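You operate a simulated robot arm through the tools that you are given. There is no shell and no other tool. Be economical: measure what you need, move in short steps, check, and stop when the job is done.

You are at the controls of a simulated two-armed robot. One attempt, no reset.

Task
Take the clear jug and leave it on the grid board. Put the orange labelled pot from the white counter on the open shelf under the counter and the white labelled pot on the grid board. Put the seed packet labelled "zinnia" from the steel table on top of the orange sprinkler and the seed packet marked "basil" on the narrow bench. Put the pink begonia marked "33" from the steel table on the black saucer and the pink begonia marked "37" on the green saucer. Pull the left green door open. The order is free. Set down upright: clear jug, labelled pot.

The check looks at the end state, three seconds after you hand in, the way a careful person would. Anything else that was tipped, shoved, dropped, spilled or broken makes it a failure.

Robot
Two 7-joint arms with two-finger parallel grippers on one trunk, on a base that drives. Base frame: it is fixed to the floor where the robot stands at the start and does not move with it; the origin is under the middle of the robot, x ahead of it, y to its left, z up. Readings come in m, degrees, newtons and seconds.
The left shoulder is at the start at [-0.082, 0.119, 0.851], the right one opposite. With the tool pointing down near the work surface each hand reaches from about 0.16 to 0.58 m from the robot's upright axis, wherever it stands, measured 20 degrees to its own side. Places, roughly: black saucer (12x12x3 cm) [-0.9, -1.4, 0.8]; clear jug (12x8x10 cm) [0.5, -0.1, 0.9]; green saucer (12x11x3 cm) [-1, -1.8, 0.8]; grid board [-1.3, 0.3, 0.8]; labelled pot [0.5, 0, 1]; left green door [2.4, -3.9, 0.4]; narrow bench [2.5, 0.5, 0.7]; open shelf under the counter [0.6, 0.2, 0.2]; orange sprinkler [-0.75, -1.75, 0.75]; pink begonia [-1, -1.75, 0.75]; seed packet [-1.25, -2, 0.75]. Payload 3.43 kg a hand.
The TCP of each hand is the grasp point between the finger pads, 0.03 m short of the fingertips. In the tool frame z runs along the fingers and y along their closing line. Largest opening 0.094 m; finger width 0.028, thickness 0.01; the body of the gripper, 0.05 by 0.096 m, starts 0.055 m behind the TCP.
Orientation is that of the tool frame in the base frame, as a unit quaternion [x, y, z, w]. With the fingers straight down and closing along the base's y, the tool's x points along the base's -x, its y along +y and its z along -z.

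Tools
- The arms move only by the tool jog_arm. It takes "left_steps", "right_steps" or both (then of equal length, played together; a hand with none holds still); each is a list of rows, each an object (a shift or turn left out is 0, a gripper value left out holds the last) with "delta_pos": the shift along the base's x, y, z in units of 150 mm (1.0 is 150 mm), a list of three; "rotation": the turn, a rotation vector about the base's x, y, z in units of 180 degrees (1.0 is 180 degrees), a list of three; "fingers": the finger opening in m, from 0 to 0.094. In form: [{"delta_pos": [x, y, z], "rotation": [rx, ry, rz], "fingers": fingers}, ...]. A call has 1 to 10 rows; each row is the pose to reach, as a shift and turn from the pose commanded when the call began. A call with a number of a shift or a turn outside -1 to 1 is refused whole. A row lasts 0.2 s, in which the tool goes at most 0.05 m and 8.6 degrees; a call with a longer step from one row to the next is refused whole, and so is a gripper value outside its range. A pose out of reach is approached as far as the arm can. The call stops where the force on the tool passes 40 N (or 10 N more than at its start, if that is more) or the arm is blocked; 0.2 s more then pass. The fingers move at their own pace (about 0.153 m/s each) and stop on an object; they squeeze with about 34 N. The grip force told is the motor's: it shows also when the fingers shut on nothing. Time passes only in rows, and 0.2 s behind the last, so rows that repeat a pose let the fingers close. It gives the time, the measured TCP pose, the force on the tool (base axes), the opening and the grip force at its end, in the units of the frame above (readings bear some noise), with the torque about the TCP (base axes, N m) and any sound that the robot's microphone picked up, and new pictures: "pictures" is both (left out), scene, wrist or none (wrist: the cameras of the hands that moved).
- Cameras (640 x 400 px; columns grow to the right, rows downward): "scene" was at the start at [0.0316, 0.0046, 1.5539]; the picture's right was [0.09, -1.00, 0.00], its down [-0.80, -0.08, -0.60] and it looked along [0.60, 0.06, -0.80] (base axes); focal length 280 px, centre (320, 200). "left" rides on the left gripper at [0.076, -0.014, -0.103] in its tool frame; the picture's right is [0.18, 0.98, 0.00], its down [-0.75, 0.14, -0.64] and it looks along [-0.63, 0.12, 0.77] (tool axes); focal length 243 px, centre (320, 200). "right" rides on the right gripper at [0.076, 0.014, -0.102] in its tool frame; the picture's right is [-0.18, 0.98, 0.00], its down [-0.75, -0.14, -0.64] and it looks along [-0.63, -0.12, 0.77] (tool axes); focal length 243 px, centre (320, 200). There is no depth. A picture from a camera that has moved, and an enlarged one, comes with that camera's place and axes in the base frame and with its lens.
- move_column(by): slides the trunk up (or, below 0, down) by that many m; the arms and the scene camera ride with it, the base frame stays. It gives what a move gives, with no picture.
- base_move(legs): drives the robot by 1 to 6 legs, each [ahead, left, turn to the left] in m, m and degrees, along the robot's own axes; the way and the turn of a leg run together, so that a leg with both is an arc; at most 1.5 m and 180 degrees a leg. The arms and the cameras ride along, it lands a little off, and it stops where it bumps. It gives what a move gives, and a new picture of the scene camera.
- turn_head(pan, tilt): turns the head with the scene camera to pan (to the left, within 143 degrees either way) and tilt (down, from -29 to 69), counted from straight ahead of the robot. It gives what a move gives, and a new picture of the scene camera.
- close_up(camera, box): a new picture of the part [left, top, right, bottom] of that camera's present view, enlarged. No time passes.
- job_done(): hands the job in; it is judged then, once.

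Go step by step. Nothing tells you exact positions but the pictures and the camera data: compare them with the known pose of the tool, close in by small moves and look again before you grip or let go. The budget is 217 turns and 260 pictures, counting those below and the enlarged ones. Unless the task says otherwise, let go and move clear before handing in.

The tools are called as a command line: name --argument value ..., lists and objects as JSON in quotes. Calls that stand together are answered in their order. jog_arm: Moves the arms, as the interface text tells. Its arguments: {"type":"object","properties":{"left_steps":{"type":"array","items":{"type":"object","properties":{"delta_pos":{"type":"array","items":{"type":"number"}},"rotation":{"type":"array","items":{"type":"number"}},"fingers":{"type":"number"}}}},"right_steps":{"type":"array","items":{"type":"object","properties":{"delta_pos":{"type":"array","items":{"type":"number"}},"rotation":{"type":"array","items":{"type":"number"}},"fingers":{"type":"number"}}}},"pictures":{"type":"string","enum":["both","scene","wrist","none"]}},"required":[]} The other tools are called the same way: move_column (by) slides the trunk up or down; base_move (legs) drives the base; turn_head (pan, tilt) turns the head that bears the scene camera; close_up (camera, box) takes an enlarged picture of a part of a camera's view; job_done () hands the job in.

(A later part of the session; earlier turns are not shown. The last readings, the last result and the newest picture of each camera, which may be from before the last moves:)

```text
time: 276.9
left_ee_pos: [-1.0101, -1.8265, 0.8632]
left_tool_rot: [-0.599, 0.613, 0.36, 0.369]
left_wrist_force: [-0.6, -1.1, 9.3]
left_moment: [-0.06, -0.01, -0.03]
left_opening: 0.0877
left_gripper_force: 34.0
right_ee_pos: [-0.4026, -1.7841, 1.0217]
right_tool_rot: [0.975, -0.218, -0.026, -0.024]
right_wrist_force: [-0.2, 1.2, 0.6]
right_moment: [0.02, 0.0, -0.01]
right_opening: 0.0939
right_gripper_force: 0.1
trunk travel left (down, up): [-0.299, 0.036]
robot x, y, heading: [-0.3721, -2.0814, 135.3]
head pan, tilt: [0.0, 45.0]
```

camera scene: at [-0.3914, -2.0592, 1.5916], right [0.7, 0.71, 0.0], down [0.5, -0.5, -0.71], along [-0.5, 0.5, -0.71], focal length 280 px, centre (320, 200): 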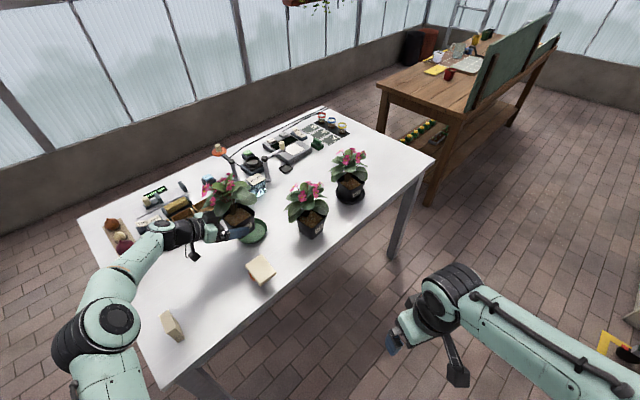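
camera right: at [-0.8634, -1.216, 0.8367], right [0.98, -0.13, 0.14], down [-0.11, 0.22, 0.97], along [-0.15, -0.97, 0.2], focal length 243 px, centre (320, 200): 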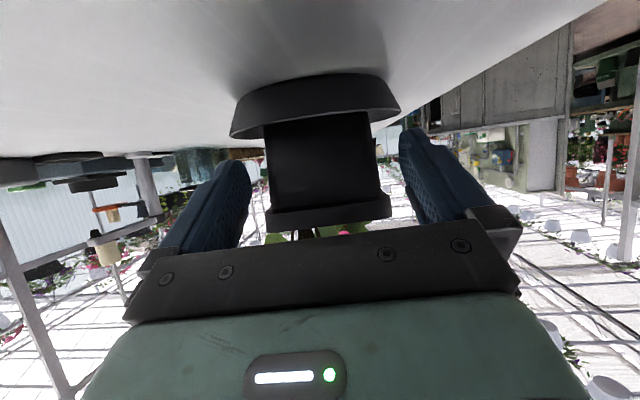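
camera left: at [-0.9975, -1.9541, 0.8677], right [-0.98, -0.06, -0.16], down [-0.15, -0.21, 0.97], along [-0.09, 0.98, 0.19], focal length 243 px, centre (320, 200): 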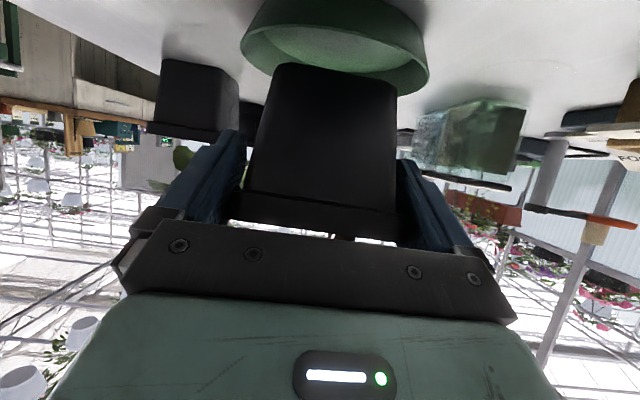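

Contact now is at the near bottom edge, on the floor of the saucer, centred. Release and back out.

jog_arm --left_steps '[{"delta_pos": [0, 0, 0.006], "fingers": 0.089}, {"fingers": 0.091, "delta_pos": [0, 0, 0.006]}, {"fingers": 0.094, "delta_pos": [0, 0, 0.006]}, {"fingers": 0.094, "delta_pos": [0, 0, 0.006]}, {"delta_pos": [-0.002, -0.06, 0.01]}, {"delta_pos": [-0.004, -0.16, 0.04]}, {"delta_pos": [-0.008, -0.3, 0.1]}]' --pictures "wrist"

close_up --camera "scene" --box '[170, 160, 330, 270]'

```text
time: 278.5
left_ee_pos: [-1.01, -1.8728, 0.8757]
left_tool_rot: [-0.599, 0.614, 0.358, 0.368]
left_wrist_force: [0.6, -0.5, -0.2]
left_moment: [0.01, 0.01, 0.02]
left_opening: 0.0944
left_gripper_force: 0.0
right_ee_pos: [-0.4029, -1.7848, 1.0219]
right_tool_rot: [0.975, -0.219, -0.026, -0.025]
right_wrist_force: [-1.4, 0.4, -0.6]
right_moment: [-0.04, -0.03, 0.01]
right_opening: 0.094
right_gripper_force: 0.1
trunk travel left (down, up): [-0.299, 0.036]
robot x, y, heading: [-0.3677, -2.0787, 135.2]
head pan, tilt: [0.0, 45.0]
camera left: at [-0.9989, -1.9996, 0.8565], right [-0.98, -0.06, -0.16], down [-0.15, -0.21, 0.97], along [-0.09, 0.98, 0.2], focal length 243 px, centre (320, 200)
```

left: 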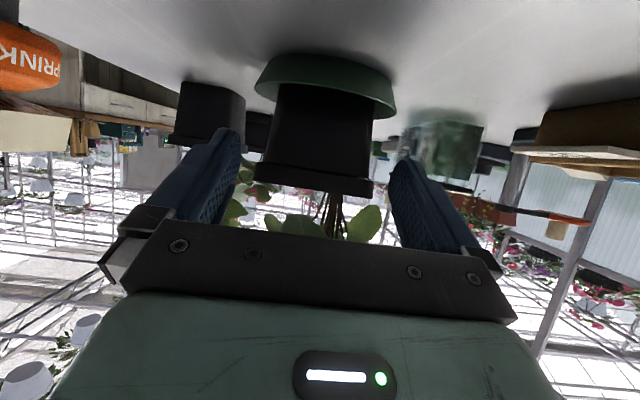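

```text
3.64 times, centred on (250, 215) of scene
camera zoom: at [-0.391, -2.0604, 1.5917], right [0.7, 0.71, 0.0], down [0.5, -0.5, -0.71], along [-0.5, 0.5, -0.71], focal length 1017 px, centre (574, 146)
```

zoom: 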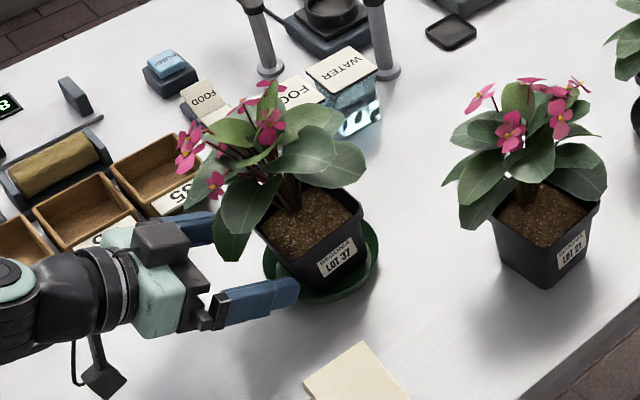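

Lot 37 now stands level in the green saucer. Retract the left hand and fold it to fingers-down.

jog_arm --left_steps '[{"delta_pos": [0, -0.2, 0.1]}, {"delta_pos": [0, -0.4, 0.3]}, {"delta_pos": [0.1, -0.5, 0.6]}, {"delta_pos": [0.3, -0.6, 0.8]}, {"delta_pos": [0.5, -0.7, 1]}, {"delta_pos": [0.8, -0.8, 1]}, {"delta_pos": [1, -0.9, 1]}]' --pictures "none"

jog_arm --left_steps '[{"delta_pos": [0.2, -0.05, 0.1], "rotation": [-0.044, 0.001, 0]}, {"delta_pos": [0.4, -0.1, 0.2], "rotation": [-0.088, 0.0026, 0]}, {"delta_pos": [0.6, -0.15, 0.3], "rotation": [-0.132, 0.004, 0]}, {"delta_pos": [0.8, -0.2, 0.35], "rotation": [-0.176, 0.005, 0]}, {"delta_pos": [0.9, -0.2, 0.35], "rotation": [-0.22, 0.0066, 0]}, {"delta_pos": [0.9, -0.2, 0.35], "rotation": [-0.264, 0.008, 0]}, {"delta_pos": [0.9, -0.2, 0.35], "rotation": [-0.308, 0.009, 0]}, {"delta_pos": [0.9, -0.2, 0.35], "rotation": [-0.344, 0.0103, 0]}]' --pictures "none"

```text
time: 280.1
left_ee_pos: [-0.8596, -2.0077, 1.0258]
left_tool_rot: [-0.599, 0.614, 0.358, 0.368]
left_wrist_force: [-0.7, -0.3, -0.2]
left_moment: [-0.01, 0.02, 0.02]
left_opening: 0.0936
left_gripper_force: 0.0
right_ee_pos: [-0.4026, -1.7841, 1.0205]
right_tool_rot: [0.975, -0.218, -0.026, -0.024]
right_wrist_force: [-0.2, -0.7, -0.3]
right_moment: [0.01, 0.02, 0.01]
right_opening: 0.0939
right_gripper_force: 0.1
trunk travel left (down, up): [-0.299, 0.036]
robot x, y, heading: [-0.3655, -2.0799, 135.2]
head pan, tilt: [0.0, 45.0]
```

```text
time: 281.9
left_ee_pos: [-0.7253, -2.037, 1.0779]
left_tool_rot: [-0.698, 0.716, -0.001, -0.002]
left_wrist_force: [-0.5, 0.2, -0.9]
left_moment: [-0.01, 0.01, 0.04]
left_opening: 0.094
left_gripper_force: 0.0
right_ee_pos: [-0.4035, -1.7833, 1.0222]
right_tool_rot: [0.975, -0.219, -0.026, -0.024]
right_wrist_force: [-0.4, 0.0, -0.2]
right_moment: [-0.02, 0.01, -0.04]
right_opening: 0.0938
right_gripper_force: 0.0
trunk travel left (down, up): [-0.299, 0.036]
robot x, y, heading: [-0.3673, -2.0841, 135.2]
head pan, tilt: [0.0, 45.0]
```

base_move --legs '[[-0.47, 0.379, 0], [0, 0, -45.2], [0.02, 0.67, 0]]'

close_up --camera "scene" --box '[120, 80, 440, 280]'

```text
time: 293.7
left_ee_pos: [-1.1765, -2.3735, 1.0776]
left_tool_rot: [-0.365, 0.931, 0.0, -0.001]
left_wrist_force: [1.1, -1.0, -0.9]
left_moment: [0.02, -0.01, -0.01]
left_opening: 0.0939
left_gripper_force: 0.1
right_ee_pos: [-0.7684, -2.4282, 1.0218]
right_tool_rot: [0.814, -0.579, -0.015, -0.032]
right_wrist_force: [-0.6, -0.1, 0.2]
right_moment: [0.0, 0.04, 0.0]
right_opening: 0.0939
right_gripper_force: 0.1
trunk travel left (down, up): [-0.299, 0.036]
robot x, y, heading: [-0.9574, -2.6627, 89.6]
head pan, tilt: [0.0, 45.0]
camera scene: at [-0.9555, -2.6284, 1.5917], right [1.0, -0.01, 0.0], down [0.0, -0.71, -0.71], along [0.0, 0.71, -0.71], focal length 280 px, centre (320, 200)
```

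scene: 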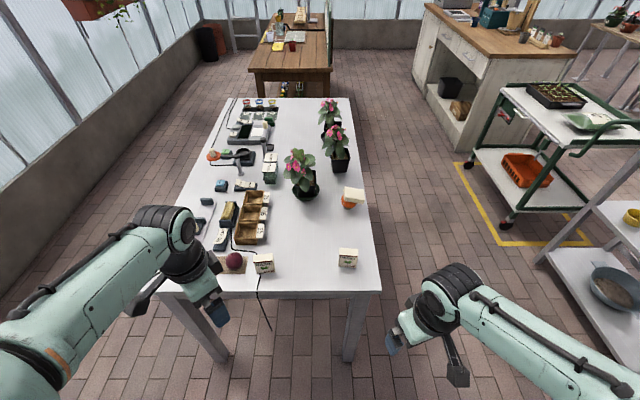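

```text
2.00 times, centred on (280, 180) of scene
camera zoom: at [-0.9555, -2.6284, 1.5917], right [1.0, -0.01, 0.0], down [0.0, -0.71, -0.71], along [0.0, 0.71, -0.71], focal length 559 px, centre (400, 240)
```

zoom: 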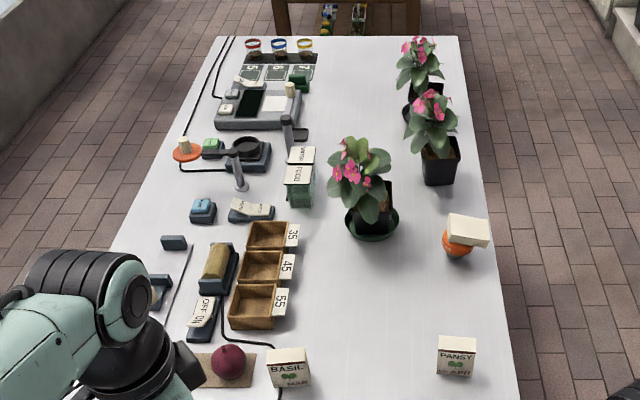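

Basil packet centre ≈(-1.125,-2.14), yaw ~7°. Bring the left hand over it.

jog_arm --left_steps '[{"delta_pos": [0.05, 0.2, 0], "rotation": [0, 0, 0.045]}, {"delta_pos": [0.1, 0.4, 0], "rotation": [0, 0, 0.09]}, {"delta_pos": [0.15, 0.6, 0], "rotation": [0, 0, 0.135]}, {"delta_pos": [0.2, 0.8, 0], "rotation": [0, 0, 0.18]}, {"delta_pos": [0.25, 0.9, 0], "rotation": [0, 0, 0.225]}, {"delta_pos": [0.3, 0.9, -0.2], "rotation": [0, 0, 0.265]}, {"delta_pos": [0.35, 0.9, -0.4], "rotation": [0, 0, 0.3]}]' --pictures "wrist"

```text
time: 295.3
left_ee_pos: [-1.1225, -2.2391, 1.0192]
left_tool_rot: [0.749, -0.663, 0.0, 0.001]
left_wrist_force: [0.8, 0.3, 0.1]
left_moment: [0.0, -0.04, 0.01]
left_opening: 0.0941
left_gripper_force: 0.1
right_ee_pos: [-0.7684, -2.4282, 1.0223]
right_tool_rot: [0.814, -0.58, -0.015, -0.032]
right_wrist_force: [0.1, 0.0, -0.1]
right_moment: [0.01, -0.02, 0.0]
right_opening: 0.0938
right_gripper_force: 0.1
trunk travel left (down, up): [-0.299, 0.036]
robot x, y, heading: [-0.9582, -2.6635, 89.7]
head pan, tilt: [0.0, 45.0]
camera left: at [-1.0986, -2.313, 1.1208], right [-0.95, -0.3, 0.0], down [-0.23, 0.73, 0.64], along [-0.2, 0.61, -0.77], focal length 243 px, centre (320, 200)
```

left: 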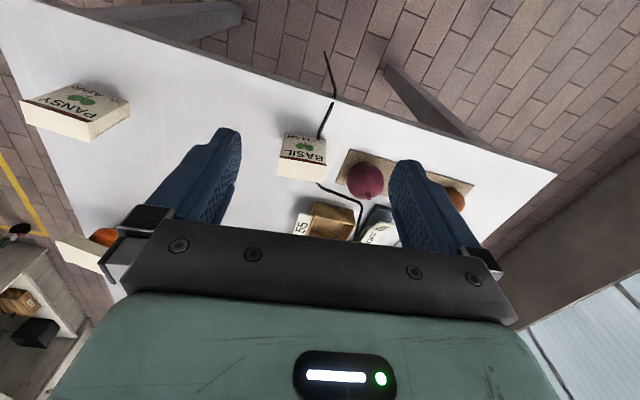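

jog_arm --left_steps '[{"delta_pos": [-0.03, 0.2, 0], "rotation": [0, 0, 0.02], "fingers": 0.08}, {"delta_pos": [-0.03, 0.4, 0], "rotation": [0, 0, 0.02]}, {"delta_pos": [-0.03, 0.58, 0], "rotation": [0, 0, 0.02]}, {"delta_pos": [-0.03, 0.58, -0.3], "rotation": [0, 0, 0.02]}, {"delta_pos": [-0.03, 0.58, -0.59], "rotation": [0, 0, 0.02]}, {"delta_pos": [-0.03, 0.58, -0.59], "rotation": [0, 0, 0.02]}]' --pictures "wrist"

```text
time: 296.7
left_ee_pos: [-1.1273, -2.1523, 0.9294]
left_tool_rot: [0.769, -0.639, 0.0, 0.001]
left_wrist_force: [-0.3, 0.1, -0.6]
left_moment: [0.0, -0.03, 0.01]
left_opening: 0.0801
left_gripper_force: 0.0
right_ee_pos: [-0.7688, -2.427, 1.0208]
right_tool_rot: [0.813, -0.581, -0.014, -0.032]
right_wrist_force: [0.8, 0.1, 0.2]
right_moment: [0.01, 0.0, 0.0]
right_opening: 0.0938
right_gripper_force: 0.1
trunk travel left (down, up): [-0.299, 0.036]
robot x, y, heading: [-0.9592, -2.6621, 89.6]
head pan, tilt: [0.0, 45.0]
camera left: at [-1.0991, -2.2246, 1.0316], right [-0.93, -0.36, 0.0], down [-0.28, 0.72, 0.64], along [-0.23, 0.6, -0.77], focal length 243 px, centre (320, 200)
```

left: 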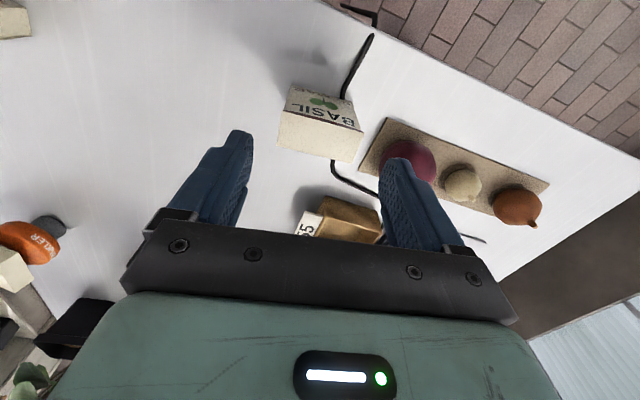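

jog_arm --left_steps '[{"delta_pos": [0, -0.01, -0.2]}, {"delta_pos": [0, -0.01, -0.35]}, {"delta_pos": [0, -0.01, -0.41]}, {"delta_pos": [0, -0.01, -0.41], "fingers": 0.068}, {"delta_pos": [0, -0.01, -0.41], "fingers": 0.055}, {"delta_pos": [0, -0.01, -0.41], "fingers": 0.04}, {"delta_pos": [0, -0.01, -0.41], "fingers": 0.04}]' --pictures "wrist"

```text
time: 298.3
left_ee_pos: [-1.1277, -2.1531, 0.8676]
left_tool_rot: [0.768, -0.64, 0.001, 0.001]
left_wrist_force: [0.8, -0.5, 0.3]
left_moment: [0.02, 0.02, 0.01]
left_opening: 0.0614
left_gripper_force: 33.6
right_ee_pos: [-0.7695, -2.4276, 1.0207]
right_tool_rot: [0.814, -0.58, -0.014, -0.032]
right_wrist_force: [0.5, 0.6, 0.0]
right_moment: [-0.03, -0.02, 0.03]
right_opening: 0.0942
right_gripper_force: 0.0
trunk travel left (down, up): [-0.299, 0.036]
robot x, y, heading: [-0.9551, -2.6659, 89.5]
head pan, tilt: [0.0, 45.0]
camera left: at [-1.0994, -2.2264, 0.9705], right [-0.93, -0.36, 0.0], down [-0.27, 0.72, 0.64], along [-0.23, 0.6, -0.77], focal length 243 px, centre (320, 200)
```

left: 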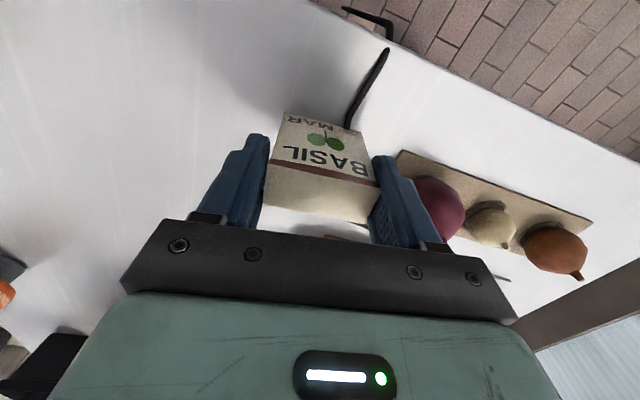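

Basil gripped. Lift, retract, and drive toward the narrow bench side via the aisle at y≈-3.

jog_arm --left_steps '[{"delta_pos": [0, 0, 0.2]}, {"delta_pos": [0, 0, 0.5]}, {"delta_pos": [0, 0, 0.8]}, {"delta_pos": [0.05, -0.2, 1]}, {"delta_pos": [0.1, -0.5, 1]}, {"delta_pos": [0.15, -0.8, 1]}, {"delta_pos": [0.2, -1, 1]}]' --pictures "none"

base_move --legs '[[-0.3, 0, 0], [0, 0, -89.6], [1.4, 0, 0], [1.0, 0, 0]]'

```text
time: 299.9
left_ee_pos: [-1.0989, -2.3055, 1.0169]
left_tool_rot: [0.769, -0.639, 0.0, 0.001]
left_wrist_force: [-0.2, 0.3, -0.3]
left_moment: [0.0, -0.02, 0.02]
left_opening: 0.061
left_gripper_force: 34.0
right_ee_pos: [-0.7695, -2.4281, 1.0207]
right_tool_rot: [0.814, -0.58, -0.014, -0.033]
right_wrist_force: [0.2, -0.5, 0.5]
right_moment: [0.01, 0.0, 0.0]
right_opening: 0.0942
right_gripper_force: 0.1
trunk travel left (down, up): [-0.299, 0.036]
robot x, y, heading: [-0.9598, -2.6648, 89.9]
head pan, tilt: [0.0, 45.0]
```

```text
time: 317.2
left_ee_pos: [1.8173, -2.8537, 1.0172]
left_tool_rot: [-0.088, 0.996, 0.001, -0.001]
left_wrist_force: [-0.4, 0.3, -0.2]
left_moment: [0.01, -0.04, -0.05]
left_opening: 0.0609
left_gripper_force: 33.6
right_ee_pos: [1.6927, -3.1831, 1.0211]
right_tool_rot: [-0.164, 0.986, -0.013, 0.033]
right_wrist_force: [0.5, 0.1, 0.6]
right_moment: [0.02, -0.01, 0.01]
right_opening: 0.094
right_gripper_force: 0.1
trunk travel left (down, up): [-0.299, 0.036]
robot x, y, heading: [1.4573, -2.9907, -0.5]
head pan, tilt: [0.0, 45.0]
camera scene: at [1.4971, -2.9948, 1.5917], right [-0.01, -1.0, 0.0], down [-0.71, 0.01, -0.71], along [0.71, -0.01, -0.71], focal length 280 px, centre (320, 200)
```

scene: 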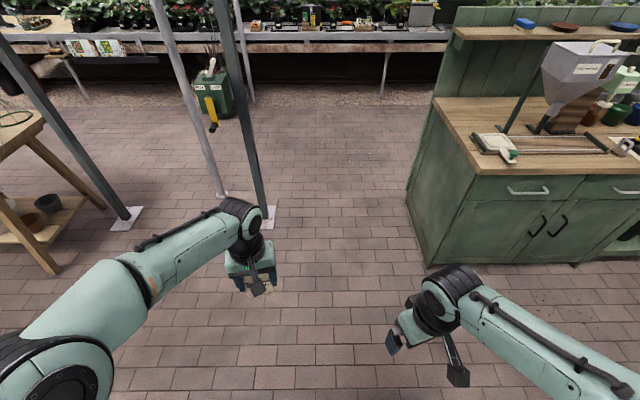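

The green cabinet is right here, facing −x; its left door handle is near y≈-4.2. I'll open it now with the free right hand. Look first.

turn_head --pan -45 --tilt 40

close_up --camera "scene" --box '[200, 100, 400, 240]'

```text
time: 318.3
left_ee_pos: [1.8168, -2.8536, 1.0187]
left_tool_rot: [-0.088, 0.996, 0.0, -0.001]
left_wrist_force: [-0.1, -0.6, -0.7]
left_moment: [0.0, 0.03, 0.02]
left_opening: 0.0611
left_gripper_force: 34.3
right_ee_pos: [1.6913, -3.1827, 1.0219]
right_tool_rot: [-0.162, 0.986, -0.013, 0.033]
right_wrist_force: [-0.9, 0.4, -0.2]
right_moment: [-0.03, -0.03, -0.01]
right_opening: 0.0938
right_gripper_force: 0.1
trunk travel left (down, up): [-0.299, 0.036]
robot x, y, heading: [1.4567, -2.9939, -0.5]
head pan, tilt: [-45.0, 40.0]
camera scene: at [1.4753, -3.0546, 1.599], right [-0.71, -0.7, 0.0], down [-0.45, 0.46, -0.77], along [0.54, -0.55, -0.64], focal length 280 px, centre (320, 200)
```

scene: 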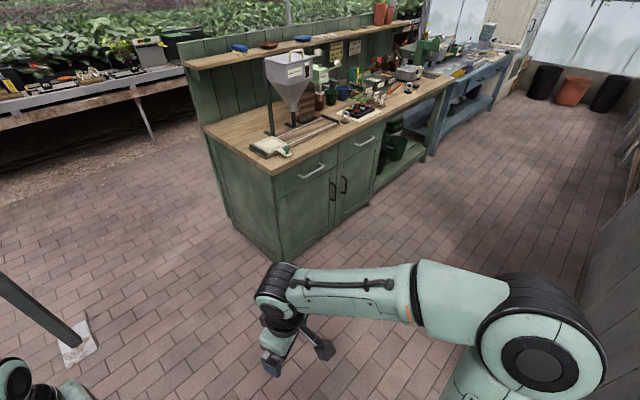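

```text
2.86 times, centred on (300, 170) of scene
camera zoom: at [1.4753, -3.0546, 1.599], right [-0.71, -0.7, 0.0], down [-0.45, 0.46, -0.77], along [0.54, -0.55, -0.64], focal length 799 px, centre (377, 286)
```

zoom: 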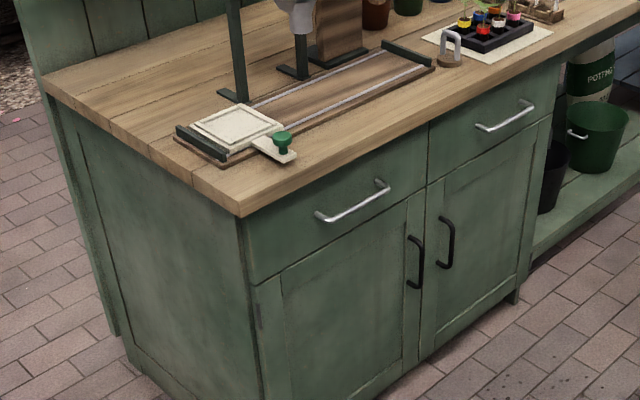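

Front plane x≈2.52, left handle ≈(2.485,-4.215, z 0.40), hinge at y≈-3.77. Drive in front of it, lower the trunk, and fix the right hand's yaw.

base_move --legs '[[0.35, -1.08, 0.5]]'

move_column --by -0.25

jog_arm --right_steps '[{"delta_pos": [0.25, 0, 0], "rotation": [0, 0, -0.045]}, {"delta_pos": [0.5, 0, 0], "rotation": [0, 0, -0.09]}, {"delta_pos": [0.75, 0, 0], "rotation": [0, 0, -0.104]}, {"delta_pos": [1, 0, 0], "rotation": [0, 0, -0.104]}]' --pictures "none"

jog_arm --right_steps '[{"rotation": [0, -0.045, 0]}, {"rotation": [0, -0.09, 0]}, {"rotation": [0, -0.135, 0]}, {"rotation": [0, -0.18, 0]}, {"rotation": [0, -0.225, 0]}, {"rotation": [0, -0.27, 0]}, {"rotation": [0, -0.315, 0]}, {"rotation": [0, -0.36, 0]}, {"rotation": [0, -0.405, 0]}, {"rotation": [0, -0.45, 0]}]' --pictures "wrist"

```text
time: 328.1
left_ee_pos: [2.1592, -3.9305, 1.0185]
left_tool_rot: [-0.093, 0.996, 0.001, -0.001]
left_wrist_force: [-0.2, -0.1, 0.1]
left_moment: [0.02, 0.03, 0.0]
left_opening: 0.0612
left_gripper_force: 34.4
right_ee_pos: [2.038, -4.2612, 1.0212]
right_tool_rot: [-0.168, 0.985, -0.013, 0.033]
right_wrist_force: [-0.5, 0.1, 0.2]
right_moment: [0.02, 0.01, 0.02]
right_opening: 0.094
right_gripper_force: 0.1
trunk travel left (down, up): [-0.299, 0.036]
robot x, y, heading: [1.7981, -4.0727, 0.1]
head pan, tilt: [-45.0, 40.0]
camera scene: at [1.819, -4.1354, 1.599], right [-0.71, -0.71, 0.0], down [-0.45, 0.45, -0.77], along [0.54, -0.54, -0.64], focal length 280 px, centre (320, 200)
```

scene: 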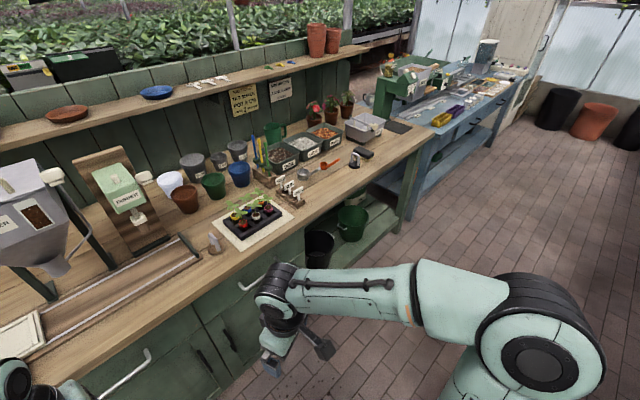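

```text
time: 330.7
left_ee_pos: [2.1593, -3.9304, 0.7691]
left_tool_rot: [-0.093, 0.996, 0.0, 0.0]
left_wrist_force: [1.1, -0.2, 0.8]
left_moment: [0.01, -0.01, -0.01]
left_opening: 0.0611
left_gripper_force: 33.8
right_ee_pos: [2.0366, -4.2605, 0.7714]
right_tool_rot: [-0.168, 0.985, -0.013, 0.032]
right_wrist_force: [1.0, -0.1, 0.3]
right_moment: [0.03, 0.01, -0.02]
right_opening: 0.0939
right_gripper_force: 0.0
trunk travel left (down, up): [-0.049, 0.286]
robot x, y, heading: [1.8044, -4.0713, -0.2]
head pan, tilt: [-45.0, 40.0]
```

```text
time: 331.7
left_ee_pos: [2.1608, -3.9306, 0.7679]
left_tool_rot: [-0.094, 0.996, 0.001, -0.001]
left_wrist_force: [0.3, -0.3, -0.4]
left_moment: [0.01, 0.0, 0.01]
left_opening: 0.0613
left_gripper_force: 33.7
right_ee_pos: [2.1878, -4.2614, 0.7709]
right_tool_rot: [-0.005, 0.999, -0.019, 0.031]
right_wrist_force: [0.3, 0.7, -0.2]
right_moment: [0.02, 0.05, -0.02]
right_opening: 0.0941
right_gripper_force: 0.1
trunk travel left (down, up): [-0.049, 0.286]
robot x, y, heading: [1.8008, -4.0752, -0.1]
head pan, tilt: [-45.0, 40.0]
```

```text
time: 333.9
left_ee_pos: [2.1596, -3.9307, 0.7676]
left_tool_rot: [-0.093, 0.996, 0.0, -0.001]
left_wrist_force: [-0.8, 1.2, -0.9]
left_moment: [-0.01, 0.0, -0.02]
left_opening: 0.0612
left_gripper_force: 33.8
right_ee_pos: [2.1867, -4.2711, 0.7978]
right_tool_rot: [0.009, 0.777, -0.027, 0.629]
right_wrist_force: [0.3, 0.1, 0.7]
right_moment: [0.03, -0.04, -0.04]
right_opening: 0.0942
right_gripper_force: 0.0
right hand out of reach, approached as far as the arm can: row 9, 10
trunk travel left (down, up): [-0.049, 0.286]
robot x, y, heading: [1.7993, -4.0758, 0.2]
head pan, tilt: [-45.0, 40.0]
camera right: at [2.0708, -4.2511, 0.744], right [0.09, 0.98, 0.15], down [-0.47, -0.09, 0.88], along [0.88, -0.15, 0.46], focal length 243 px, centre (320, 200)
```

right: 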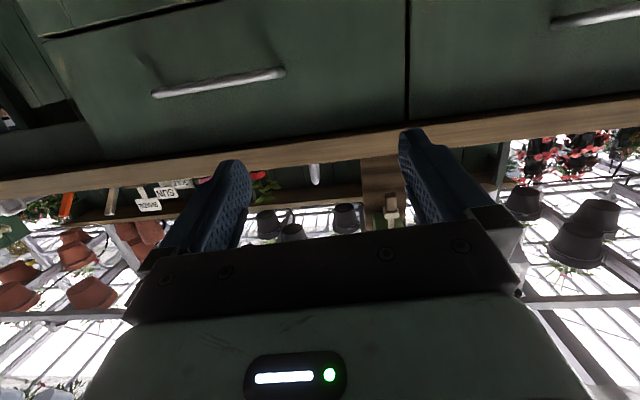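

jog_arm --right_steps '[{"delta_pos": [0, 0.05, -0.3]}, {"delta_pos": [0, 0.1, -0.6]}, {"delta_pos": [0, 0.15, -0.9]}, {"delta_pos": [0.1, 0.2, -1]}]' --pictures "none"

jog_arm --right_steps '[{"delta_pos": [0.1, 0, -0.3]}, {"delta_pos": [0.2, 0, -0.6], "rotation": [0, -0.03, 0]}, {"delta_pos": [0.3, 0, -0.88], "rotation": [0, -0.05, 0]}, {"delta_pos": [0.4, 0, -1], "rotation": [0, -0.05, 0]}]' --pictures "none"

jog_arm --right_steps '[{"delta_pos": [0.1, 0, -0.3]}, {"delta_pos": [0.2, 0, -0.6]}, {"delta_pos": [0.3, 0, -0.7]}]' --pictures "wrist"

turn_head --pan -20 --tilt 50

```text
time: 334.9
left_ee_pos: [2.1603, -3.931, 0.7674]
left_tool_rot: [-0.093, 0.996, 0.001, -0.001]
left_wrist_force: [0.5, 0.1, -1.3]
left_moment: [0.0, -0.01, 0.04]
left_opening: 0.0612
left_gripper_force: 34.5
right_ee_pos: [2.1858, -4.2602, 0.7433]
right_tool_rot: [0.01, 0.778, -0.027, 0.627]
right_wrist_force: [0.5, 0.0, 0.2]
right_moment: [0.0, 0.02, -0.01]
right_opening: 0.0942
right_gripper_force: 0.1
right hand out of reach, approached as far as the arm can: row 2, 3, 4
trunk travel left (down, up): [-0.049, 0.286]
robot x, y, heading: [1.8019, -4.0722, -0.2]
head pan, tilt: [-45.0, 40.0]
```

```text
time: 336.1
left_ee_pos: [2.1594, -3.9308, 0.768]
left_tool_rot: [-0.094, 0.996, 0.0, 0.0]
left_wrist_force: [-0.5, -0.3, 0.2]
left_moment: [0.0, 0.0, 0.05]
left_opening: 0.0611
left_gripper_force: 33.8
right_ee_pos: [2.2498, -4.3043, 0.8048]
right_tool_rot: [-0.069, 0.727, -0.074, 0.679]
right_wrist_force: [-0.3, -0.3, 0.9]
right_moment: [0.02, 0.0, -0.02]
right_opening: 0.094
right_gripper_force: 0.1
right hand out of reach, approached as far as the arm can: row 1, 2, 3, 4
trunk travel left (down, up): [-0.049, 0.286]
robot x, y, heading: [1.7985, -4.0696, 0.1]
head pan, tilt: [-45.0, 40.0]
stopped in row 4 (right hand): the arm was blocked; the commanded pose is now the measured one
```

```text
time: 336.9
left_ee_pos: [2.1594, -3.9312, 0.7692]
left_tool_rot: [-0.093, 0.996, 0.001, -0.001]
left_wrist_force: [-0.8, 0.6, -0.1]
left_moment: [-0.04, 0.01, 0.0]
left_opening: 0.0612
left_gripper_force: 34.1
right_ee_pos: [2.2999, -4.3366, 0.7579]
right_tool_rot: [-0.077, 0.74, -0.065, 0.665]
right_wrist_force: [0.1, -0.3, 0.5]
right_moment: [-0.01, 0.02, 0.0]
right_opening: 0.0942
right_gripper_force: 0.1
right hand out of reach, approached as far as the arm can: row 1, 2, 3
trunk travel left (down, up): [-0.049, 0.286]
robot x, y, heading: [1.8005, -4.0704, -0.1]
head pan, tilt: [-45.0, 40.0]
camera right: at [2.1887, -4.3376, 0.691], right [-0.01, 1.0, -0.02], down [-0.56, 0.01, 0.83], along [0.83, 0.02, 0.56], focal length 243 px, centre (320, 200)
```

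right: 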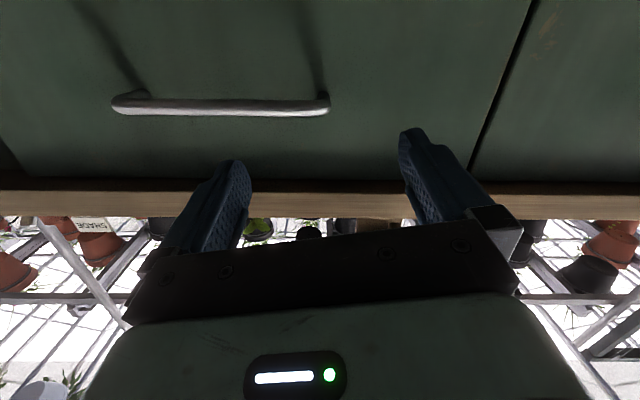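

```text
time: 337.8
left_ee_pos: [2.1585, -3.9305, 0.7687]
left_tool_rot: [-0.093, 0.996, 0.002, -0.002]
left_wrist_force: [-0.8, -0.2, -0.8]
left_moment: [0.02, -0.02, 0.0]
left_opening: 0.0612
left_gripper_force: 34.0
right_ee_pos: [2.2997, -4.3364, 0.7585]
right_tool_rot: [-0.077, 0.74, -0.064, 0.665]
right_wrist_force: [0.0, -0.2, -0.1]
right_moment: [-0.02, 0.03, 0.0]
right_opening: 0.094
right_gripper_force: 0.1
trunk travel left (down, up): [-0.049, 0.286]
robot x, y, heading: [1.798, -4.0707, 0.2]
head pan, tilt: [-20.0, 50.0]
camera scene: at [1.8704, -4.1017, 1.3235], right [-0.34, -0.94, 0.0], down [-0.72, 0.26, -0.64], along [0.6, -0.22, -0.77], focal length 280 px, centre (320, 200)
```

scene: 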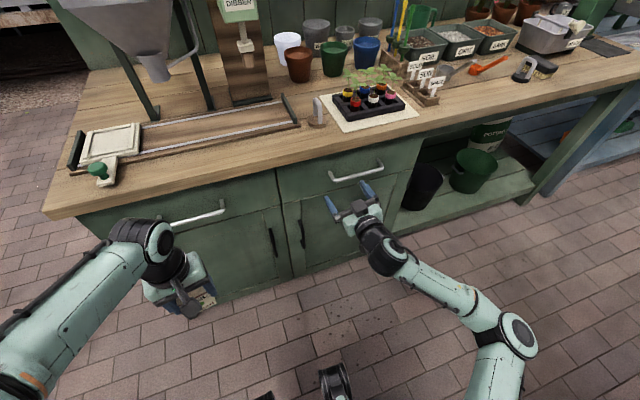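

Re-triangulating from two views: the handle is at ≈(2.40,-4.123, 0.49). I'll tilt the hand to 45°, shift the base left, lower the trunk fully and re-approach.

move_column --by -0.048

jog_arm --right_steps '[{"delta_pos": [-0.1, 0.2, 0], "rotation": [0, 0.045, 0]}, {"delta_pos": [-0.2, 0.4, 0], "rotation": [0, 0.09, 0]}, {"delta_pos": [-0.3, 0.5, -0.15], "rotation": [0, 0.135, 0]}, {"delta_pos": [-0.3, 0.5, -0.4], "rotation": [0, 0.18, 0]}, {"delta_pos": [-0.3, 0.5, -0.65], "rotation": [0, 0.22, 0]}, {"delta_pos": [-0.3, 0.5, -0.9], "rotation": [0, 0.22, 0]}]' --pictures "none"

base_move --legs '[[0, 0.1, 0]]'

```text
time: 338.7
left_ee_pos: [2.1588, -3.93, 0.7199]
left_tool_rot: [-0.094, 0.996, 0.0, -0.001]
left_wrist_force: [-0.3, -0.3, -1.3]
left_moment: [0.01, 0.0, 0.01]
left_opening: 0.0613
left_gripper_force: 34.1
right_ee_pos: [2.3068, -4.3364, 0.7133]
right_tool_rot: [-0.076, 0.741, -0.065, 0.664]
right_wrist_force: [0.4, 0.0, -0.2]
right_moment: [-0.01, -0.02, 0.0]
right_opening: 0.094
right_gripper_force: 0.0
trunk travel left (down, up): [-0.001, 0.334]
robot x, y, heading: [1.8019, -4.0711, 0.3]
head pan, tilt: [-20.0, 50.0]
```

```text
time: 340.1
left_ee_pos: [2.1606, -3.9306, 0.7195]
left_tool_rot: [-0.092, 0.996, 0.001, -0.002]
left_wrist_force: [-0.2, -1.2, -0.9]
left_moment: [0.04, -0.02, -0.04]
left_opening: 0.0615
left_gripper_force: 33.7
right_ee_pos: [2.2626, -4.2614, 0.5782]
right_tool_rot: [-0.094, 0.923, -0.035, 0.372]
right_wrist_force: [0.1, -0.1, -0.2]
right_moment: [0.0, -0.01, -0.02]
right_opening: 0.094
right_gripper_force: 0.1
trunk travel left (down, up): [-0.001, 0.334]
robot x, y, heading: [1.8019, -4.0715, -0.1]
head pan, tilt: [-20.0, 50.0]
```

```text
time: 341.6
left_ee_pos: [2.1591, -3.8304, 0.7208]
left_tool_rot: [-0.093, 0.996, 0.001, -0.001]
left_wrist_force: [-0.2, 0.4, 0.1]
left_moment: [0.03, -0.02, -0.01]
left_opening: 0.0614
left_gripper_force: 34.2
right_ee_pos: [2.2622, -4.1598, 0.5782]
right_tool_rot: [-0.095, 0.922, -0.035, 0.373]
right_wrist_force: [-0.8, 0.0, -1.0]
right_moment: [-0.03, 0.02, 0.03]
right_opening: 0.0941
right_gripper_force: 0.0
trunk travel left (down, up): [-0.001, 0.334]
robot x, y, heading: [1.8, -3.9714, -0.1]
head pan, tilt: [-20.0, 50.0]
camera scene: at [1.8808, -4.0015, 1.2817], right [-0.34, -0.94, 0.0], down [-0.72, 0.26, -0.64], along [0.6, -0.22, -0.77], focal length 280 px, centre (320, 200)
```

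scene: 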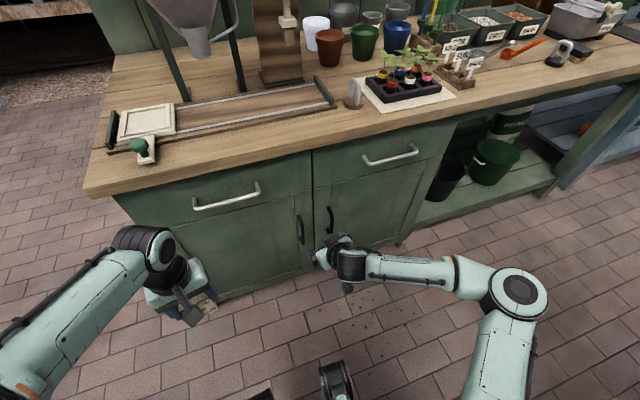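

jog_arm --right_steps '[{"delta_pos": [0, 0.12, -0.25]}, {"delta_pos": [0.1, 0.247, -0.5]}, {"delta_pos": [0.2, 0.247, -0.7]}, {"delta_pos": [0.25, 0.247, -0.72]}]' --pictures "wrist"

close_up --camera "scene" --box '[240, 180, 400, 290]'

```text
time: 342.6
left_ee_pos: [2.1599, -3.8291, 0.7201]
left_tool_rot: [-0.094, 0.996, 0.001, -0.001]
left_wrist_force: [0.2, 0.2, 0.2]
left_moment: [-0.01, -0.01, 0.01]
left_opening: 0.0613
left_gripper_force: 33.9
right_ee_pos: [2.2868, -4.1351, 0.4719]
right_tool_rot: [-0.096, 0.922, -0.034, 0.373]
right_wrist_force: [-0.3, 0.2, 0.3]
right_moment: [-0.01, 0.01, 0.02]
right_opening: 0.094
right_gripper_force: 0.0
right hand out of reach, approached as far as the arm can: row 2, 3, 4
trunk travel left (down, up): [-0.001, 0.334]
robot x, y, heading: [1.7994, -3.975, -0.0]
head pan, tilt: [-20.0, 50.0]
camera right: at [2.1587, -4.1367, 0.4914], right [-0.02, 1.0, -0.01], down [0.1, 0.01, 0.99], along [0.99, 0.02, -0.11], focal length 243 px, centre (320, 200)
```

right: 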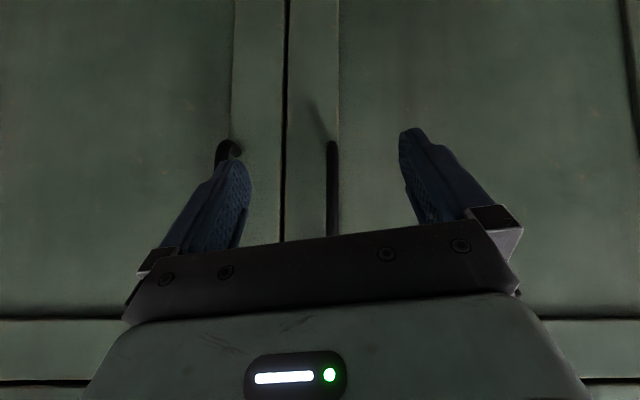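

```text
3.64 times, centred on (320, 235) of scene
camera zoom: at [1.8806, -4.0016, 1.2817], right [-0.34, -0.94, 0.0], down [-0.72, 0.26, -0.64], along [0.6, -0.22, -0.77], focal length 1017 px, centre (320, 73)
```

zoom: 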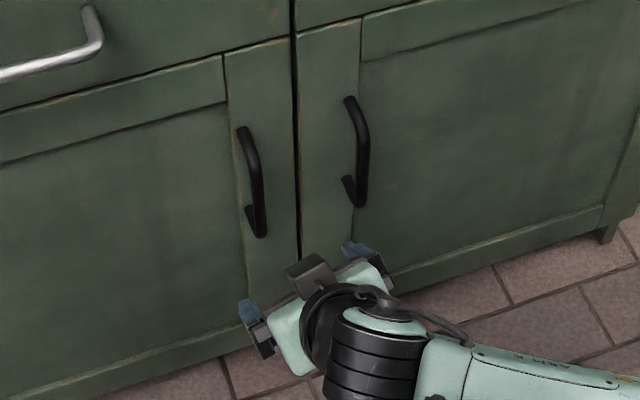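

The wrist camera shows the left door's bar right ahead (slightly +y). Drive forward to bring the bar between the fingers.

base_move --legs '[[0.09, 0.013, 0]]'

jog_arm --right_steps '[{"delta_pos": [0, 0, 0]}]' --pictures "wrist"

```text
time: 343.7
left_ee_pos: [2.2495, -3.8168, 0.7202]
left_tool_rot: [-0.093, 0.996, 0.001, -0.001]
left_wrist_force: [0.5, -0.1, 0.5]
left_moment: [-0.01, 0.03, 0.03]
left_opening: 0.0612
left_gripper_force: 34.2
right_ee_pos: [2.375, -4.1229, 0.4716]
right_tool_rot: [-0.094, 0.922, -0.034, 0.373]
right_wrist_force: [-0.4, 0.1, 0.5]
right_moment: [-0.02, 0.0, -0.01]
right_opening: 0.094
right_gripper_force: 0.1
trunk travel left (down, up): [-0.001, 0.334]
robot x, y, heading: [1.8926, -3.9576, -0.1]
head pan, tilt: [-20.0, 50.0]
camera scene: at [1.971, -3.9888, 1.2817], right [-0.34, -0.94, 0.0], down [-0.72, 0.26, -0.64], along [0.6, -0.22, -0.77], focal length 280 px, centre (320, 200)
```

scene: 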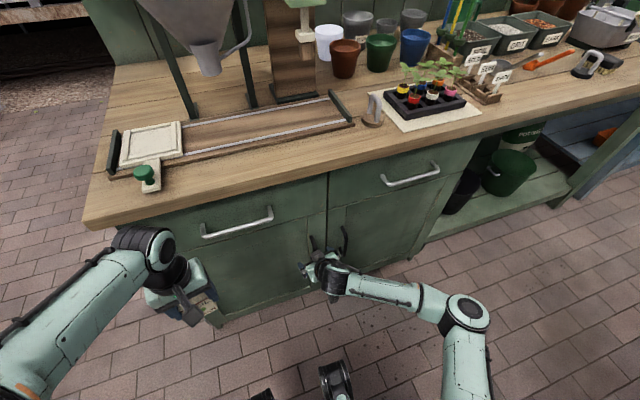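

```text
time: 344.1
left_ee_pos: [2.249, -3.818, 0.7196]
left_tool_rot: [-0.093, 0.996, 0.001, -0.001]
left_wrist_force: [0.2, 0.8, -0.3]
left_moment: [0.0, 0.01, 0.0]
left_opening: 0.0613
left_gripper_force: 33.9
right_ee_pos: [2.3755, -4.1224, 0.4724]
right_tool_rot: [-0.093, 0.923, -0.034, 0.373]
right_wrist_force: [0.8, -0.3, -0.7]
right_moment: [-0.04, -0.02, 0.02]
right_opening: 0.0941
right_gripper_force: 0.1
trunk travel left (down, up): [-0.001, 0.334]
robot x, y, heading: [1.8895, -3.9594, -0.1]
head pan, tilt: [-20.0, 50.0]
camera right: at [2.2484, -4.1241, 0.4915], right [-0.02, 1.0, -0.01], down [0.11, 0.01, 0.99], along [0.99, 0.02, -0.11], focal length 243 px, centre (320, 200)
```

right: 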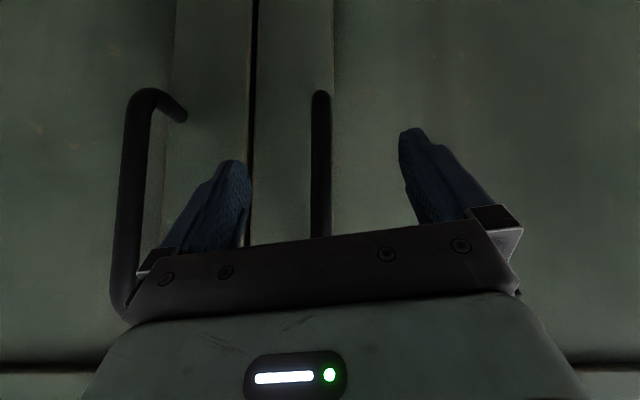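

Bar is centred and within the pads' depth. Close on it.

jog_arm --right_steps '[{"fingers": 0.05}, {"fingers": 0.02}, {"fingers": 0.0}, {"fingers": 0.0}, {"fingers": 0.0}]' --pictures "wrist"

```text
time: 345.3
left_ee_pos: [2.2495, -3.8175, 0.7212]
left_tool_rot: [-0.094, 0.996, 0.001, -0.002]
left_wrist_force: [-0.5, 0.1, 0.1]
left_moment: [-0.01, 0.01, 0.04]
left_opening: 0.0614
left_gripper_force: 33.8
right_ee_pos: [2.3754, -4.1226, 0.4719]
right_tool_rot: [-0.094, 0.922, -0.034, 0.373]
right_wrist_force: [-0.6, -2.9, 1.7]
right_moment: [1.98, 0.43, -0.09]
right_opening: 0.0189
right_gripper_force: 45.0
trunk travel left (down, up): [-0.001, 0.334]
robot x, y, heading: [1.8901, -3.9613, -0.0]
head pan, tilt: [-20.0, 50.0]
camera right: at [2.2484, -4.1242, 0.4916], right [-0.02, 1.0, 0.0], down [0.11, 0.01, 0.99], along [0.99, 0.01, -0.11], focal length 243 px, centre (320, 200)
```

right: 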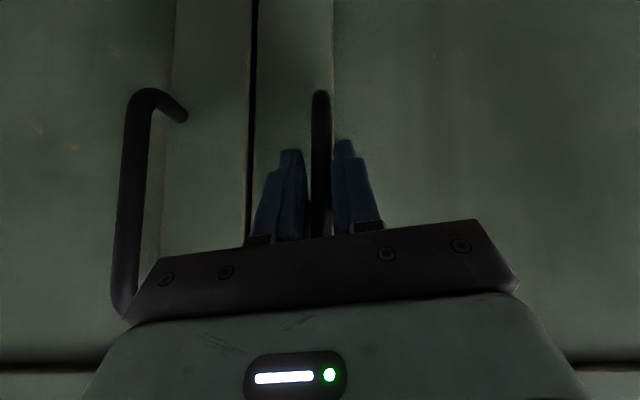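

Gripped the bar. Raise the left hand a bit, then pull the door open by backing the base along the door's arc.

jog_arm --left_steps '[{"delta_pos": [0, 0, 0.3]}, {"delta_pos": [0, 0, 0.6]}, {"delta_pos": [-0.1, 0, 0.9]}]' --pictures "none"

base_move --legs '[[-0.075, 0.012, 0], [-0.073, 0.028, 0]]'

```text
time: 346.1
left_ee_pos: [2.2335, -3.8182, 0.8558]
left_tool_rot: [-0.094, 0.996, 0.001, -0.001]
left_wrist_force: [-0.5, -0.3, -0.5]
left_moment: [-0.01, 0.01, 0.0]
left_opening: 0.0612
left_gripper_force: 33.9
right_ee_pos: [2.3763, -4.1229, 0.4723]
right_tool_rot: [-0.094, 0.923, -0.035, 0.372]
right_wrist_force: [-1.3, -3.2, 1.9]
right_moment: [1.84, 0.21, 0.05]
right_opening: 0.0189
right_gripper_force: 44.5
trunk travel left (down, up): [-0.001, 0.334]
robot x, y, heading: [1.8929, -3.9601, 0.1]
head pan, tilt: [-20.0, 50.0]
```

```text
time: 347.8
left_ee_pos: [2.0878, -3.7779, 0.8556]
left_tool_rot: [-0.093, 0.996, 0.0, -0.001]
left_wrist_force: [0.0, -0.9, 0.2]
left_moment: [0.02, 0.0, 0.01]
left_opening: 0.0613
left_gripper_force: 34.2
right_ee_pos: [2.2288, -4.0814, 0.4703]
right_tool_rot: [-0.095, 0.922, -0.033, 0.373]
right_wrist_force: [1.7, 5.9, 0.5]
right_moment: [1.79, 0.94, 0.18]
right_opening: 0.0188
right_gripper_force: 45.0
trunk travel left (down, up): [-0.001, 0.334]
robot x, y, heading: [1.7445, -3.9196, -0.1]
head pan, tilt: [-20.0, 50.0]
camera scene: at [1.8231, -3.9485, 1.2817], right [-0.34, -0.94, 0.0], down [-0.72, 0.26, -0.64], along [0.6, -0.22, -0.77], focal length 280 px, centre (320, 200)
```

scene: 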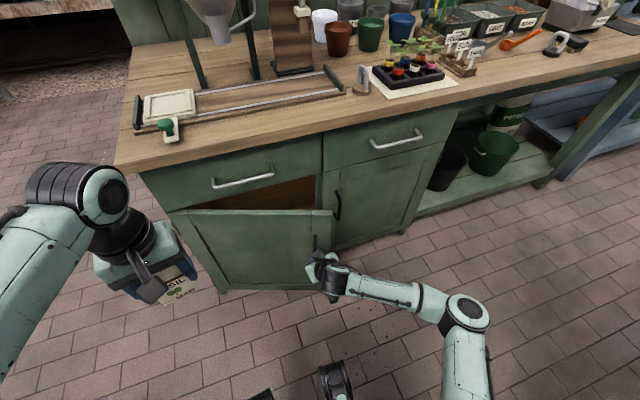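

The door swings open nicely (~20°). Continue along the arc.

base_move --legs '[[-0.065, 0.04, 0], [-0.06, 0.05, 0], [-0.048, 0.06, 0], [-0.04, 0.066, 0]]'

```text
time: 351.1
left_ee_pos: [1.8866, -3.5786, 0.8561]
left_tool_rot: [-0.095, 0.995, 0.001, 0.0]
left_wrist_force: [0.2, -0.1, -0.6]
left_moment: [0.01, -0.01, 0.02]
left_opening: 0.0615
left_gripper_force: 33.9
right_ee_pos: [2.028, -3.8786, 0.4726]
right_tool_rot: [-0.094, 0.922, -0.026, 0.374]
right_wrist_force: [1.3, 1.1, -1.3]
right_moment: [1.96, 0.19, 0.01]
right_opening: 0.0182
right_gripper_force: 44.8
trunk travel left (down, up): [-0.001, 0.334]
robot x, y, heading: [1.5434, -3.7231, -0.0]
head pan, tilt: [-20.0, 50.0]
stopped in leg 4: the force on the tool passed its limit at 44 N (the readings are from after the stop); the commanded pose is now the measured one
camera scene: at [1.6213, -3.7501, 1.2817], right [-0.34, -0.94, 0.0], down [-0.72, 0.26, -0.64], along [0.6, -0.22, -0.77], focal length 280 px, centre (320, 200)
```

scene: 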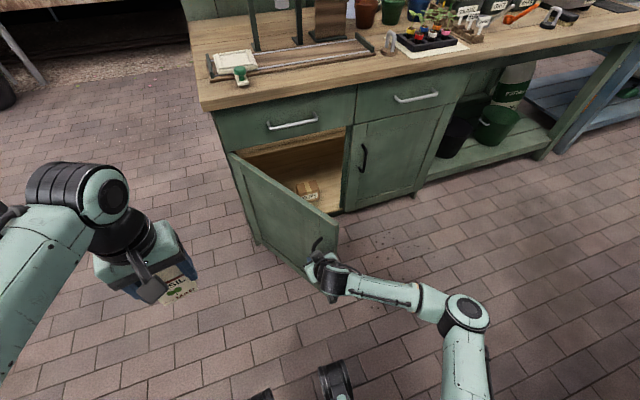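

base_move --legs '[[-0.02, 0.035, 0], [-0.012, 0.04, 0]]'

```text
time: 352.8
left_ee_pos: [1.8548, -3.5025, 0.8549]
left_tool_rot: [-0.093, 0.996, 0.0, 0.0]
left_wrist_force: [0.4, 0.6, -0.5]
left_moment: [0.0, -0.03, 0.01]
left_opening: 0.0615
left_gripper_force: 33.9
right_ee_pos: [1.9948, -3.8048, 0.4738]
right_tool_rot: [-0.095, 0.922, -0.029, 0.375]
right_wrist_force: [-1.0, -0.2, 6.9]
right_moment: [1.37, 0.88, 0.06]
right_opening: 0.0154
right_gripper_force: 44.8
trunk travel left (down, up): [-0.001, 0.334]
robot x, y, heading: [1.5093, -3.6432, -0.0]
head pan, tilt: [-20.0, 50.0]
camera scene: at [1.5886, -3.6749, 1.2817], right [-0.34, -0.94, 0.0], down [-0.72, 0.26, -0.64], along [0.6, -0.22, -0.77], focal length 280 px, centre (320, 200)
```

scene: 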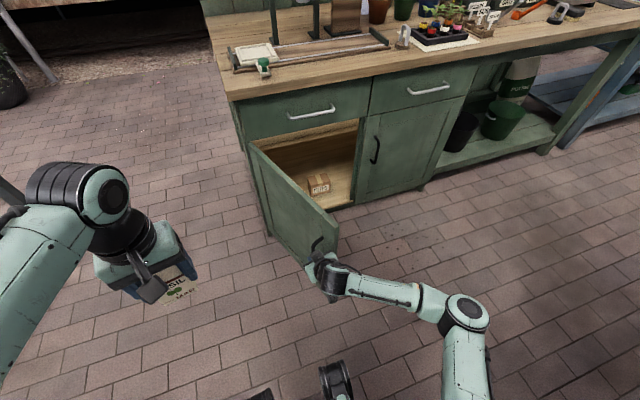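

The door stands ~75° open. Release and withdraw the hand.

jog_arm --right_steps '[{"fingers": 0.03}, {"fingers": 0.05}, {"delta_pos": [-0.15, 0, 0.1], "fingers": 0.05}, {"delta_pos": [-0.4, 0, 0.25]}, {"delta_pos": [-0.7, 0, 0.4]}, {"delta_pos": [-0.9, 0, 0.6]}]' --pictures "none"

base_move --legs '[[-0.1, 0.1, 0], [0, 0.6, 0]]'

move_column --by 0.334

```text
refused: row 5 steps farther than a row can; nothing moved
```

```text
time: 359.6
left_ee_pos: [1.7533, -2.8057, 0.8557]
left_tool_rot: [-0.093, 0.996, 0.001, 0.0]
left_wrist_force: [-0.7, -0.1, -0.8]
left_moment: [0.0, 0.04, 0.0]
left_opening: 0.0614
left_gripper_force: 34.1
right_ee_pos: [1.8946, -3.108, 0.4719]
right_tool_rot: [-0.094, 0.922, -0.028, 0.375]
right_wrist_force: [0.2, -0.2, -0.2]
right_moment: [-0.02, 0.03, 0.04]
right_opening: 0.0002
right_gripper_force: 32.9
trunk travel left (down, up): [-0.001, 0.334]
robot x, y, heading: [1.4096, -2.9484, 0.0]
head pan, tilt: [-20.0, 50.0]
camera scene: at [1.489, -2.9768, 1.2817], right [-0.34, -0.94, 0.0], down [-0.72, 0.26, -0.64], along [0.6, -0.22, -0.77], focal length 280 px, centre (320, 200)
```

scene: 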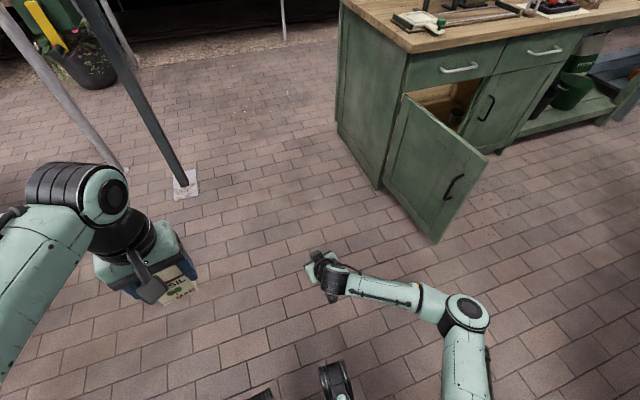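

```text
time: 362.9
left_ee_pos: [1.7532, -2.8068, 1.19]
left_tool_rot: [-0.092, 0.996, 0.001, -0.001]
left_wrist_force: [0.1, -0.7, -0.4]
left_moment: [-0.02, 0.02, -0.02]
left_opening: 0.0612
left_gripper_force: 33.7
right_ee_pos: [1.8939, -3.1081, 0.8058]
right_tool_rot: [-0.094, 0.922, -0.029, 0.375]
right_wrist_force: [0.0, -0.1, 0.6]
right_moment: [-0.01, -0.02, 0.0]
right_opening: 0.0001
right_gripper_force: 33.1
trunk travel left (down, up): [-0.335, 0.0]
robot x, y, heading: [1.4123, -2.9472, -0.0]
head pan, tilt: [-20.0, 50.0]
```

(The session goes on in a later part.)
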